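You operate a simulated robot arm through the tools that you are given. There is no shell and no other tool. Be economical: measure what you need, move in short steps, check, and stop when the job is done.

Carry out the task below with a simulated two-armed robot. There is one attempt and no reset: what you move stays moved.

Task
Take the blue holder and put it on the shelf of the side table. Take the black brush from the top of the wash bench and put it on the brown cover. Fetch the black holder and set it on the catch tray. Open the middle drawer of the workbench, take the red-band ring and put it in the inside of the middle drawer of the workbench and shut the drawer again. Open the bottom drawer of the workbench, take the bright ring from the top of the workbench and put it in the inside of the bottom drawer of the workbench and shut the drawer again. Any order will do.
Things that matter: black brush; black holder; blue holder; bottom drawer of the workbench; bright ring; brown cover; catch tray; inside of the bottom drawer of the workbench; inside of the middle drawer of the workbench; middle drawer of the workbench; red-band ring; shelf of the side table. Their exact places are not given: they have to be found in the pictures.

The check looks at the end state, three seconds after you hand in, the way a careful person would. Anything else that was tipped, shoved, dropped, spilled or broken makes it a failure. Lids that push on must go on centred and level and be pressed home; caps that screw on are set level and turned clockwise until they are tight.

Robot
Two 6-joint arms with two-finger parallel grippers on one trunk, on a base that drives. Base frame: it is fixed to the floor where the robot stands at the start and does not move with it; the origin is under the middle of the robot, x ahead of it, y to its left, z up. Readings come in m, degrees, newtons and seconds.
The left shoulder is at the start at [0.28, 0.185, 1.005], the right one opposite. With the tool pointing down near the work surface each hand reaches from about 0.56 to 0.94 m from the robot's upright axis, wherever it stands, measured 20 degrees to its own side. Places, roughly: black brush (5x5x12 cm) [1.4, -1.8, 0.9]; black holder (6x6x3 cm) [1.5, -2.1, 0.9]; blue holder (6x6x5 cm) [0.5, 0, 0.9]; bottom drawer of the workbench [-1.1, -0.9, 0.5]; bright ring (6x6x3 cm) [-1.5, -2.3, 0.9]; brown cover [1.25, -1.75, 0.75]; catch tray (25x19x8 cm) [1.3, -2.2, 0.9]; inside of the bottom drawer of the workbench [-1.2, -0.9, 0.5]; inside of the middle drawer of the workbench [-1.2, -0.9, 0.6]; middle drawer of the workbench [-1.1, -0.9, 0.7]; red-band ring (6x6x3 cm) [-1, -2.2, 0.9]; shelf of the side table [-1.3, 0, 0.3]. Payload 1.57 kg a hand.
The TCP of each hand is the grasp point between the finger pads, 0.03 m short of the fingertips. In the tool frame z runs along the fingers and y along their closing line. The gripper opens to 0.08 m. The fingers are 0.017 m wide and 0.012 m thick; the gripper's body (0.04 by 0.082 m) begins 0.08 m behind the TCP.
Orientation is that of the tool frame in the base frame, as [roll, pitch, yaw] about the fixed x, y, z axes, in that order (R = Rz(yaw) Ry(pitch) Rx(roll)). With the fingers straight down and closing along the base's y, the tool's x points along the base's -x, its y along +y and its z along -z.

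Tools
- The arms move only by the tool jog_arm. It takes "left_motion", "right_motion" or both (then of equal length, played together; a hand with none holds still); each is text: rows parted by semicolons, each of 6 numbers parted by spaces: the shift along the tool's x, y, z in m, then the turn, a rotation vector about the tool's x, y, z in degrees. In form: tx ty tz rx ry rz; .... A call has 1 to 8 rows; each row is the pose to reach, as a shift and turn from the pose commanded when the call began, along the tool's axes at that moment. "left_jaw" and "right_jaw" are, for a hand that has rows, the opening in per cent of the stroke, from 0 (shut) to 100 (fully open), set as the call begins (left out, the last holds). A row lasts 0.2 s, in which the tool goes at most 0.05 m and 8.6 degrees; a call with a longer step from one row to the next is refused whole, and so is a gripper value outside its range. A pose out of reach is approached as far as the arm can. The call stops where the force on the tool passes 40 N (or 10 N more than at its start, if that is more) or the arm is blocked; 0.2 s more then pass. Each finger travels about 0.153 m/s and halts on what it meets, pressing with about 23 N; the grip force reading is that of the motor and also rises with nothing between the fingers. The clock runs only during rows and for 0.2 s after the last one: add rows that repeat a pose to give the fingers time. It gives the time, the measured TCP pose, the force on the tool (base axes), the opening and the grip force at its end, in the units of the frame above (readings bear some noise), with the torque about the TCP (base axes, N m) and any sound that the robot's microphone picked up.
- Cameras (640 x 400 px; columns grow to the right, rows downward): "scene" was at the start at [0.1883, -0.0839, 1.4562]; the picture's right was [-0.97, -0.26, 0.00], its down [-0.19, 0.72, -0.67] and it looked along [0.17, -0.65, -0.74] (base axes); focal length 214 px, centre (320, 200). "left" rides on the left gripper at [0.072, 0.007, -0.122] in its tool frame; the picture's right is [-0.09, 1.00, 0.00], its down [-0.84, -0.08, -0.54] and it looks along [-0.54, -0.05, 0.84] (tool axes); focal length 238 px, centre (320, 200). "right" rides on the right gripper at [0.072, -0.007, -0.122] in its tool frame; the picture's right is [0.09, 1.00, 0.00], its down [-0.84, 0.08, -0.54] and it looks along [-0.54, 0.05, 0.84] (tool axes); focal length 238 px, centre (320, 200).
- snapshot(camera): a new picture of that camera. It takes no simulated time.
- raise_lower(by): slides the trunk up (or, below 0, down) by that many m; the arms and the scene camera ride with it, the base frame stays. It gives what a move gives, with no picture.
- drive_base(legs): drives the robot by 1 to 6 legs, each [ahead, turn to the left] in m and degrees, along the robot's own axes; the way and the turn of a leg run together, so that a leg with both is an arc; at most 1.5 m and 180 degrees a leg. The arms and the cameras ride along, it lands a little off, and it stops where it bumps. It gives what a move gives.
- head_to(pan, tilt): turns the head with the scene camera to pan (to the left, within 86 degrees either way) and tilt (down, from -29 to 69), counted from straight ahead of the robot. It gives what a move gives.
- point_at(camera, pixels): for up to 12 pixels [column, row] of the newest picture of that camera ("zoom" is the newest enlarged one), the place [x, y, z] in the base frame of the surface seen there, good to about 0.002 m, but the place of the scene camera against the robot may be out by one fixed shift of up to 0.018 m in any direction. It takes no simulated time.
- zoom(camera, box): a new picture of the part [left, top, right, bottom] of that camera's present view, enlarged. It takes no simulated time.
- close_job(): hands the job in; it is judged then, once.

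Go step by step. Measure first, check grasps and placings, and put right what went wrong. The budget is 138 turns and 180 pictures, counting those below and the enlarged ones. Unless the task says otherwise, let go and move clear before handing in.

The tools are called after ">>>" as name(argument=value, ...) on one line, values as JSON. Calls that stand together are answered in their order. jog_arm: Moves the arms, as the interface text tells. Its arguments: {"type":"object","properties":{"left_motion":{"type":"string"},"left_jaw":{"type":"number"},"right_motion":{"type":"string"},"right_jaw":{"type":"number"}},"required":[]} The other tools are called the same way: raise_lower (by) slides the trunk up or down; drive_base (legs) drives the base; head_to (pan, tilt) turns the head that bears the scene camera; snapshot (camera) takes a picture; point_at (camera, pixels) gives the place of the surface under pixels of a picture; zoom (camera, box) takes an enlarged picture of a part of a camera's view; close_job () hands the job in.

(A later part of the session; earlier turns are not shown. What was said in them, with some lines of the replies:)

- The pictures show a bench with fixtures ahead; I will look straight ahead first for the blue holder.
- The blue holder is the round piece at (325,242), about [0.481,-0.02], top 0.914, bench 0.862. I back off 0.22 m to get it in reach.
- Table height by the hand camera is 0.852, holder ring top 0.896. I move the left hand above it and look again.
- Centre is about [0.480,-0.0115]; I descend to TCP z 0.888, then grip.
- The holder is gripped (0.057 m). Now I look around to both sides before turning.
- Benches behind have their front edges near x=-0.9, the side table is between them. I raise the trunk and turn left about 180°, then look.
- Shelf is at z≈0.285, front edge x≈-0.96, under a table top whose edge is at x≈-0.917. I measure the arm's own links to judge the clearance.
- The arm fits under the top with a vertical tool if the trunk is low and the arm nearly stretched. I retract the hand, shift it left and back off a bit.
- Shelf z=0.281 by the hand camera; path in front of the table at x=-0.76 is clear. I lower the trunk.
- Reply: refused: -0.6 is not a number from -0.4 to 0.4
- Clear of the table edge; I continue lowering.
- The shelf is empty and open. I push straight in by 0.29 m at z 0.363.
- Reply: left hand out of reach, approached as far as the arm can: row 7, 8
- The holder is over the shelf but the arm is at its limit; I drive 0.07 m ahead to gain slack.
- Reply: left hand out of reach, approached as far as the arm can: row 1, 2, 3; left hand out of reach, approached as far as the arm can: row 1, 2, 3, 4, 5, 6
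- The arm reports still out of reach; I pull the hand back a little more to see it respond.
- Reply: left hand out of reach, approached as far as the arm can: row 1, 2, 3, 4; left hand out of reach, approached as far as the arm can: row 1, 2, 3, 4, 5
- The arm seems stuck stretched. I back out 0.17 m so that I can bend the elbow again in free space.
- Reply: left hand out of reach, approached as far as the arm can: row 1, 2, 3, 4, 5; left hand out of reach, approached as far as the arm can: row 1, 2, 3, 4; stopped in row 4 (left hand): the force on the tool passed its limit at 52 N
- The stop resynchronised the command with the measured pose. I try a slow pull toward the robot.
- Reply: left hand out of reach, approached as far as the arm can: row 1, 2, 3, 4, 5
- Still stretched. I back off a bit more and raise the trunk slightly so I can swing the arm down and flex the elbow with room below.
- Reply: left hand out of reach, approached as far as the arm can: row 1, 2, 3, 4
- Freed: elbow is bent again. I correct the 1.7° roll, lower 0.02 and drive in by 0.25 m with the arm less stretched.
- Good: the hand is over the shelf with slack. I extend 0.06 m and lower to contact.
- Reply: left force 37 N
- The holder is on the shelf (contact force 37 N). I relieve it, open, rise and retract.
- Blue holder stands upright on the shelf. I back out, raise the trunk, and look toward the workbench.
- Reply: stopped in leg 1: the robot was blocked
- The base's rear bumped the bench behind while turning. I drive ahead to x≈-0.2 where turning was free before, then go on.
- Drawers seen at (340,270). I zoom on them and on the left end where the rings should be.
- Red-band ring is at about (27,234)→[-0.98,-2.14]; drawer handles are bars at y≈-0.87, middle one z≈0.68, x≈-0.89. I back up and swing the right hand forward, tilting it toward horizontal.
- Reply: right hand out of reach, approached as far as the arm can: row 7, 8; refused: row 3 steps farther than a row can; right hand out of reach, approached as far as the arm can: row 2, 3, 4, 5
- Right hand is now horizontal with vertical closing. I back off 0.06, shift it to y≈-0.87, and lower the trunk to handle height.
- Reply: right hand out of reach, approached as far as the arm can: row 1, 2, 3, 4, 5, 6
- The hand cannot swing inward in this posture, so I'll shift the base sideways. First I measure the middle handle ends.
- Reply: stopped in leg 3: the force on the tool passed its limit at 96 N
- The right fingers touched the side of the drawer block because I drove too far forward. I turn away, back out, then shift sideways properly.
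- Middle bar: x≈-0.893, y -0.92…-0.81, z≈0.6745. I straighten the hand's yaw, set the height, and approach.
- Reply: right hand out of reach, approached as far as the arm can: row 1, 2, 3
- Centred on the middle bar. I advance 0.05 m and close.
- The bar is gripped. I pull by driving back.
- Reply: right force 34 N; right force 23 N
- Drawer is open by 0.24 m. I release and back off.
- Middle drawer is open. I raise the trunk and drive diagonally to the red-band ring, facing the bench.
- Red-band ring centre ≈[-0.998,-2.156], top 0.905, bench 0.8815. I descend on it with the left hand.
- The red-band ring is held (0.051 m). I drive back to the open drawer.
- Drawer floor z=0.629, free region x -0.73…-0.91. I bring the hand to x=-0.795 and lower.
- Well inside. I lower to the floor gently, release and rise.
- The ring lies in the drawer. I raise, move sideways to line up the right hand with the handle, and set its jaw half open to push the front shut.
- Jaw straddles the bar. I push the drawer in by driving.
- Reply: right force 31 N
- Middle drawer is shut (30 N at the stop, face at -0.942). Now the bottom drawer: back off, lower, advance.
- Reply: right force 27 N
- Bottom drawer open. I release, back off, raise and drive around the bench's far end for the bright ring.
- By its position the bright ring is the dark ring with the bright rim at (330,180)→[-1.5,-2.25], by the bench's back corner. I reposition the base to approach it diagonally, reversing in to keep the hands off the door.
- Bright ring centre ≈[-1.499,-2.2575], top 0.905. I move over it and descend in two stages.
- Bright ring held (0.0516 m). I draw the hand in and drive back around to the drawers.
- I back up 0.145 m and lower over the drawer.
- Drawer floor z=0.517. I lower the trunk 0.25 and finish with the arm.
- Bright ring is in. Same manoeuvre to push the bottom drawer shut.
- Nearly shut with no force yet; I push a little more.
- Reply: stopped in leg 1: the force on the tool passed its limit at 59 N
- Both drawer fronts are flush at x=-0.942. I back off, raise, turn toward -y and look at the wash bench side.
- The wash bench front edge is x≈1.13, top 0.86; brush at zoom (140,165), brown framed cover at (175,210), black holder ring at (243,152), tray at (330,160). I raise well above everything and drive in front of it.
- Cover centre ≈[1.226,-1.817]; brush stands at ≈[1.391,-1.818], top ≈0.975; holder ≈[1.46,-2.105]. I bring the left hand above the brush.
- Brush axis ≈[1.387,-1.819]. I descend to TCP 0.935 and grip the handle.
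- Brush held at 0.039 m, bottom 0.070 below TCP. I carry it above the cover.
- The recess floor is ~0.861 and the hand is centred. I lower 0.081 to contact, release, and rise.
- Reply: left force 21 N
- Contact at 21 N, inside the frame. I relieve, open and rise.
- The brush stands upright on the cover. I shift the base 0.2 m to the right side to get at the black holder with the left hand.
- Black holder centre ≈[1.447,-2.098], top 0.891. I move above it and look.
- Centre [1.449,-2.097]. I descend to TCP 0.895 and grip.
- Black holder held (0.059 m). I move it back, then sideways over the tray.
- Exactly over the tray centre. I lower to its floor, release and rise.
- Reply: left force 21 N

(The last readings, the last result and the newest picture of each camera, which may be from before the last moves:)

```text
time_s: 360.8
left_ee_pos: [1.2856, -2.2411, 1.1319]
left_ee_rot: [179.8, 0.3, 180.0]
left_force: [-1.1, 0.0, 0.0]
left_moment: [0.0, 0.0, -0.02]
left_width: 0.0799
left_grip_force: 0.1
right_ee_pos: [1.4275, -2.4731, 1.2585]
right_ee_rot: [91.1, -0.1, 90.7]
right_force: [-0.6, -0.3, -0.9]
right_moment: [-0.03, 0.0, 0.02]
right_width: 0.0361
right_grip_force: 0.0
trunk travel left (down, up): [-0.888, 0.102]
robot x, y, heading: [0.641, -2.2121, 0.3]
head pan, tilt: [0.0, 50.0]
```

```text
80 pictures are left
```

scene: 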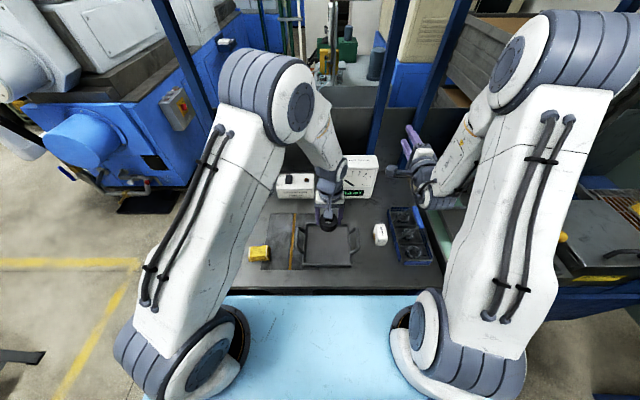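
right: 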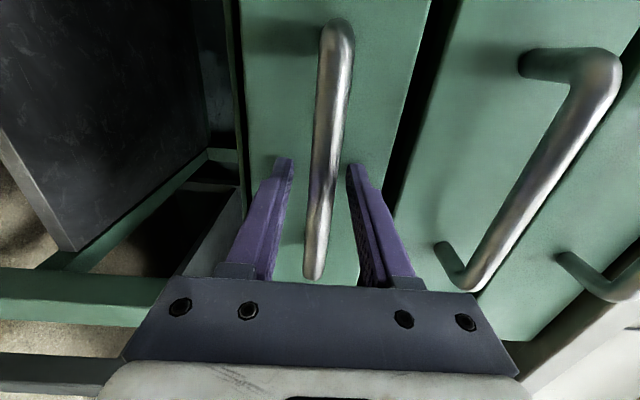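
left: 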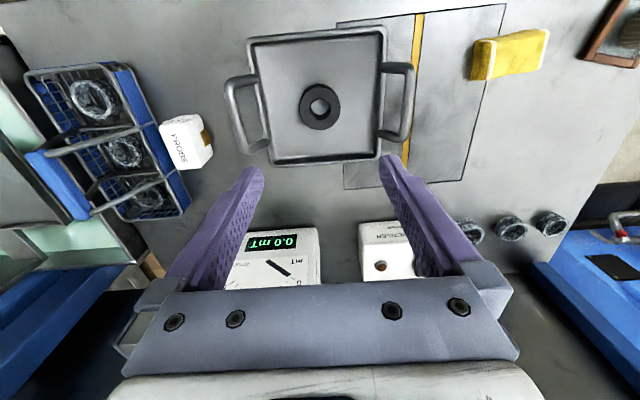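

The black holder is flat in the tray. I back away and check the brush, drawers, shelf and the first bench.

>>> drive_base(legs=[[-0.4, 0], [0, 60]])

>>> head_to(pan=-70, tilt=35)

>>> snapshot(camera="scene")

>>> head_to(pan=15, tilt=25)

>>> snapshot(camera="scene")

>>> head_to(pan=75, tilt=30)

>>> snapshot(camera="scene")

```text
time_s: 365.9
left_ee_pos: [0.5775, -1.6664, 1.1297]
left_ee_rot: [179.8, 0.4, -118.9]
left_force: [0.6, 0.8, -0.1]
left_moment: [0.0, -0.01, -0.03]
left_width: 0.0799
left_grip_force: 0.1
right_ee_pos: [0.8507, -1.6532, 1.258]
right_ee_rot: [90.9, 0.0, 151.9]
right_force: [-0.1, -0.6, 0.4]
right_moment: [0.01, 0.01, -0.01]
right_width: 0.0362
right_grip_force: 0.1
trunk travel left (down, up): [-0.888, 0.102]
robot x, y, heading: [0.2441, -2.214, 61.6]
head pan, tilt: [0.0, 50.0]
```

```text
time_s: 367.4
left_ee_pos: [0.5782, -1.6658, 1.131]
left_ee_rot: [179.9, 0.4, -119.0]
left_force: [0.3, 0.1, -0.2]
left_moment: [0.03, -0.02, 0.01]
left_width: 0.0798
left_grip_force: 0.0
right_ee_pos: [0.8505, -1.6542, 1.2575]
right_ee_rot: [91.0, -0.1, 152.0]
right_force: [-0.5, 0.7, -0.6]
right_moment: [-0.01, 0.0, -0.03]
right_width: 0.0359
right_grip_force: 0.0
trunk travel left (down, up): [-0.888, 0.102]
robot x, y, heading: [0.2453, -2.2153, 61.3]
head pan, tilt: [-70.0, 35.0]
```

```text
79 pictures are left
```

scene: 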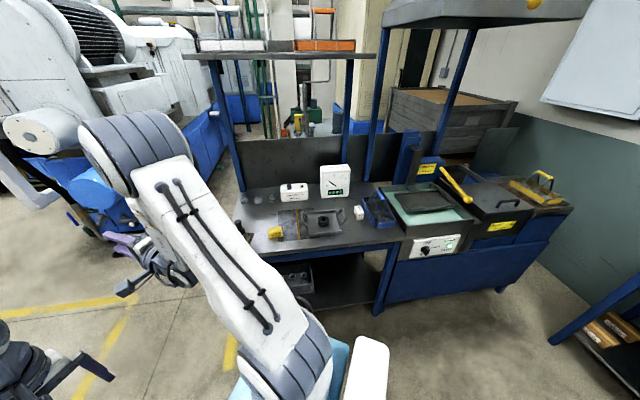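

```text
time_s: 368.9
left_ee_pos: [0.5778, -1.6661, 1.1301]
left_ee_rot: [179.9, 0.4, -118.9]
left_force: [0.5, -0.9, 0.0]
left_moment: [0.01, 0.0, -0.01]
left_width: 0.0798
left_grip_force: 0.1
right_ee_pos: [0.8492, -1.6533, 1.2574]
right_ee_rot: [91.0, 0.0, 151.9]
right_force: [0.2, -0.2, -0.5]
right_moment: [0.01, 0.03, 0.0]
right_width: 0.036
right_grip_force: 0.0
trunk travel left (down, up): [-0.888, 0.102]
robot x, y, heading: [0.2437, -2.2187, 61.0]
head pan, tilt: [15.0, 25.0]
```

```text
78 pictures are left
```

scene: 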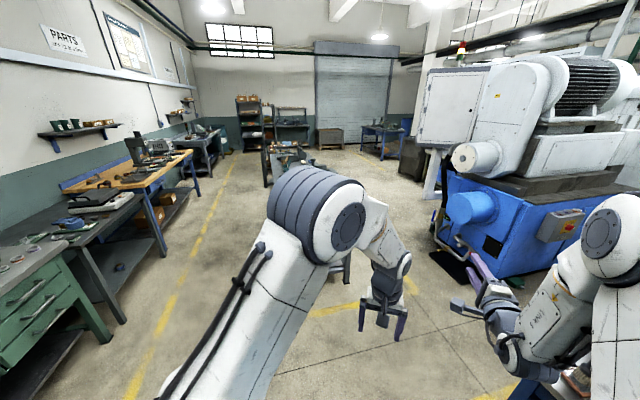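

```text
time_s: 370.2
left_ee_pos: [0.5783, -1.6652, 1.1303]
left_ee_rot: [179.8, 0.4, -118.9]
left_force: [0.0, 0.2, -0.4]
left_moment: [0.02, -0.01, -0.02]
left_width: 0.0799
left_grip_force: 0.1
right_ee_pos: [0.8492, -1.6541, 1.2588]
right_ee_rot: [91.1, -0.2, 151.9]
right_force: [-0.1, 0.2, -0.9]
right_moment: [0.01, -0.03, 0.03]
right_width: 0.036
right_grip_force: 0.0
trunk travel left (down, up): [-0.888, 0.102]
robot x, y, heading: [0.2453, -2.2117, 61.1]
head pan, tilt: [75.0, 30.0]
```

```text
77 pictures are left
```

scene: 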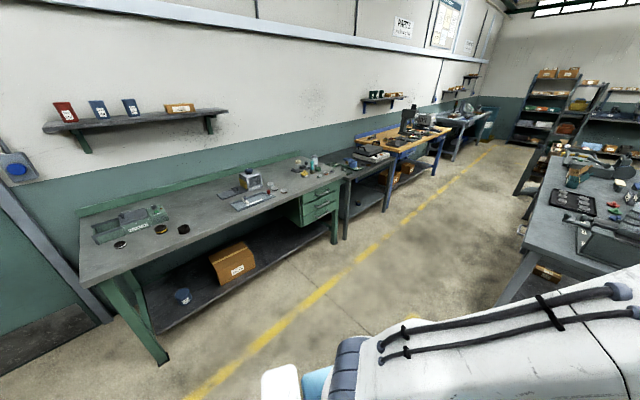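

>>> zoom(camera="scene", box=[500, 140, 640, 300])

>>> zoom(camera="scene", box=[280, 140, 420, 250])

>>> drive_base(legs=[[0, -60]])

>>> head_to(pan=5, tilt=30)

>>> snapshot(camera="scene")

```text
2.50 times, centred on (570, 220) of scene
```

zoom: 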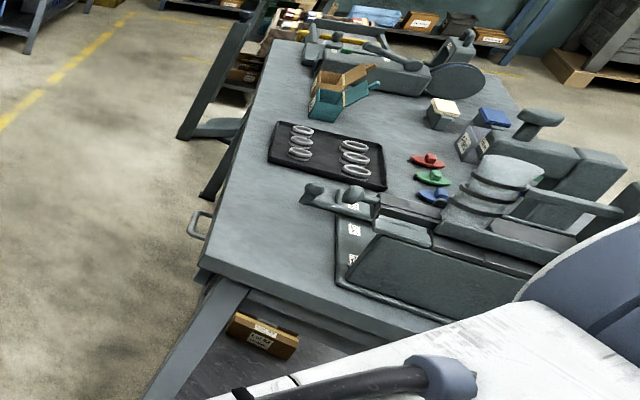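

```text
3.64 times, centred on (350, 195) of scene
```

zoom: 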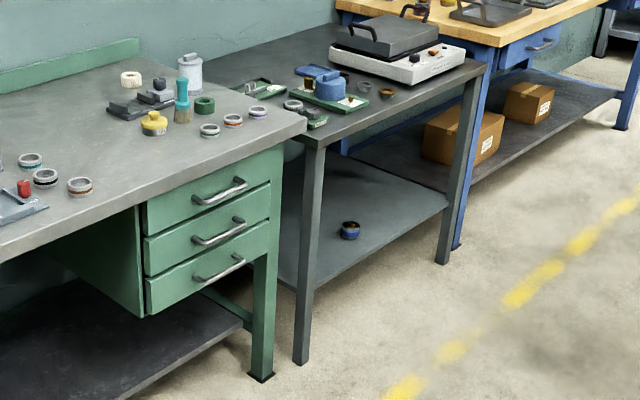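

```text
time_s: 373.2
left_ee_pos: [0.8854, -2.213, 1.1316]
left_ee_rot: [179.8, 0.4, -177.3]
left_force: [0.5, 0.5, -0.1]
left_moment: [-0.02, 0.01, 0.01]
left_width: 0.0799
left_grip_force: 0.0
right_ee_pos: [1.038, -2.438, 1.2584]
right_ee_rot: [91.0, -0.1, 93.4]
right_force: [0.7, -0.6, 0.2]
right_moment: [-0.01, -0.01, -0.02]
right_width: 0.0359
right_grip_force: 0.1
trunk travel left (down, up): [-0.888, 0.102]
robot x, y, heading: [0.2426, -2.2148, 2.7]
head pan, tilt: [75.0, 30.0]
```

```text
time_s: 374.6
left_ee_pos: [0.8852, -2.2145, 1.1314]
left_ee_rot: [179.9, 0.3, -177.4]
left_force: [-0.5, -0.3, -0.2]
left_moment: [0.03, -0.03, -0.01]
left_width: 0.0798
left_grip_force: 0.0
right_ee_pos: [1.0366, -2.4385, 1.2585]
right_ee_rot: [90.9, -0.2, 93.4]
right_force: [-0.1, -0.3, -0.4]
right_moment: [0.0, 0.01, -0.02]
right_width: 0.0359
right_grip_force: 0.0
trunk travel left (down, up): [-0.888, 0.102]
robot x, y, heading: [0.2402, -2.2162, 2.7]
head pan, tilt: [5.0, 30.0]
```

```text
74 pictures are left
```

scene: 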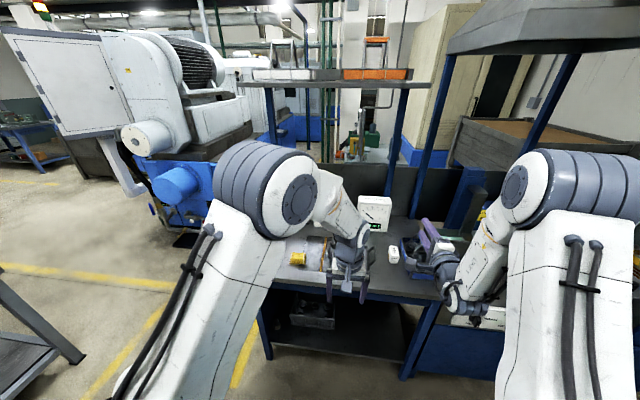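

Shelf, drawers and tray look right. I need one clear look at the brush and at the first bench, so I turn left.

>>> drive_base(legs=[[0, 105], [0.5, 0]])

>>> head_to(pan=-86, tilt=25)

>>> snapshot(camera="scene")

>>> head_to(pan=-45, tilt=30)

>>> snapshot(camera="scene")

```text
time_s: 382.0
left_ee_pos: [-0.0791, -1.1108, 1.1313]
left_ee_rot: [179.8, 0.3, -72.4]
left_force: [0.2, -0.8, -0.6]
left_moment: [0.02, 0.01, -0.01]
left_width: 0.0802
left_grip_force: 0.1
right_ee_pos: [0.0968, -0.9045, 1.2589]
right_ee_rot: [91.0, -0.1, -161.5]
right_force: [0.3, -0.3, -0.1]
right_moment: [0.02, -0.04, -0.02]
right_width: 0.0361
right_grip_force: 0.1
trunk travel left (down, up): [-0.888, 0.102]
robot x, y, heading: [0.0859, -1.7288, 107.5]
head pan, tilt: [5.0, 30.0]
```

```text
time_s: 383.7
left_ee_pos: [-0.0798, -1.1107, 1.1313]
left_ee_rot: [179.9, 0.4, -72.3]
left_force: [0.1, 0.2, 1.1]
left_moment: [-0.02, -0.01, -0.01]
left_width: 0.0801
left_grip_force: 0.0
right_ee_pos: [0.0975, -0.9053, 1.2582]
right_ee_rot: [91.1, 0.0, -161.5]
right_force: [-0.7, -0.3, -0.2]
right_moment: [0.02, 0.0, 0.01]
right_width: 0.036
right_grip_force: 0.0
trunk travel left (down, up): [-0.888, 0.102]
robot x, y, heading: [0.0856, -1.7315, 107.5]
head pan, tilt: [-85.9, 25.0]
```

```text
73 pictures are left
```

scene: 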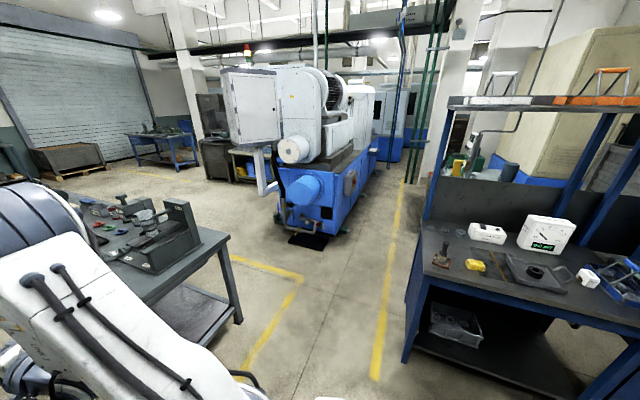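

```text
time_s: 384.8
left_ee_pos: [-0.0799, -1.1112, 1.1315]
left_ee_rot: [179.8, 0.4, -72.3]
left_force: [-0.2, 0.4, -0.2]
left_moment: [-0.01, 0.02, 0.01]
left_width: 0.0802
left_grip_force: 0.0
right_ee_pos: [0.0976, -0.9044, 1.2581]
right_ee_rot: [90.9, -0.1, -161.5]
right_force: [0.9, 0.1, 0.1]
right_moment: [0.03, 0.0, 0.05]
right_width: 0.0361
right_grip_force: 0.1
trunk travel left (down, up): [-0.888, 0.102]
robot x, y, heading: [0.0881, -1.7308, 107.4]
head pan, tilt: [-45.0, 30.0]
```

```text
72 pictures are left
```

scene: 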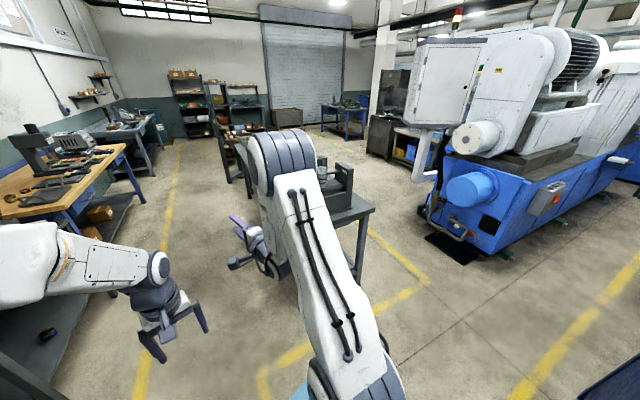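

>>> head_to(pan=-80, tilt=25)

>>> zoom(camera="scene", box=[90, 170, 290, 290])

>>> zoom(camera="scene", box=[440, 200, 640, 310])

```text
time_s: 385.8
left_ee_pos: [-0.0811, -1.1116, 1.131]
left_ee_rot: [179.9, 0.3, -72.3]
left_force: [0.3, 0.4, 0.7]
left_moment: [-0.01, -0.02, -0.01]
left_width: 0.08
left_grip_force: 0.1
right_ee_pos: [0.0976, -0.905, 1.259]
right_ee_rot: [91.0, 0.0, -161.5]
right_force: [0.2, -0.2, -0.1]
right_moment: [-0.02, 0.0, -0.01]
right_width: 0.0362
right_grip_force: 0.1
trunk travel left (down, up): [-0.888, 0.102]
robot x, y, heading: [0.082, -1.7322, 107.9]
head pan, tilt: [-80.0, 25.0]
```

```text
3.20 times, centred on (190, 230) of scene
```

zoom: 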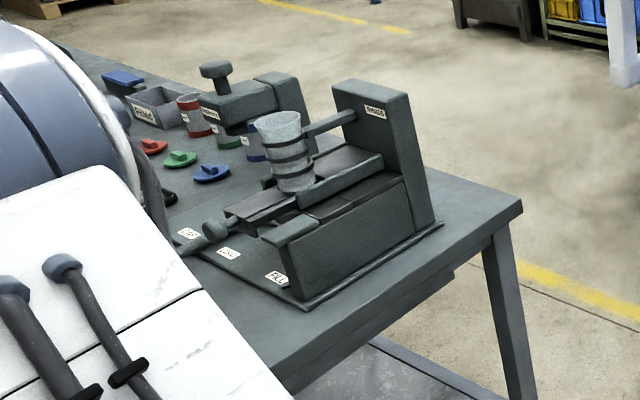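

```text
3.20 times, centred on (540, 255) of scene
```

zoom: 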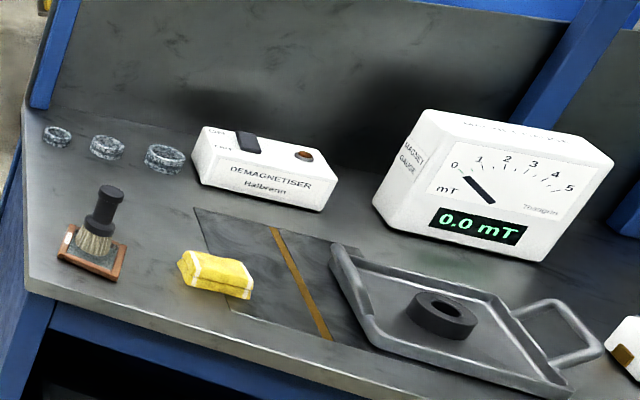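

The zooms show the three vials still standing on the first bench, the brush upright on the cover and the black holder flat in the tray. Both drawers are shut and the blue holder stands on the shelf, so I hand in.

>>> close_job()

```text
The job is handed in.
```

I placed all five items as asked, shut both drawers and handed the job in; the result of the check has not come back.

- **Bright ring:** two rings stood near the place you gave. I took the dark one with the bright rim, because it matched your coordinates, and left the silver one.
- **Contacts:** the base bumped the first bench once while turning, and the right hand touched the side of the drawer block once. I saw nothing moved or tipped on that bench afterwards. I did not inspect the side of the drawer block, but both drawers I used moved freely.
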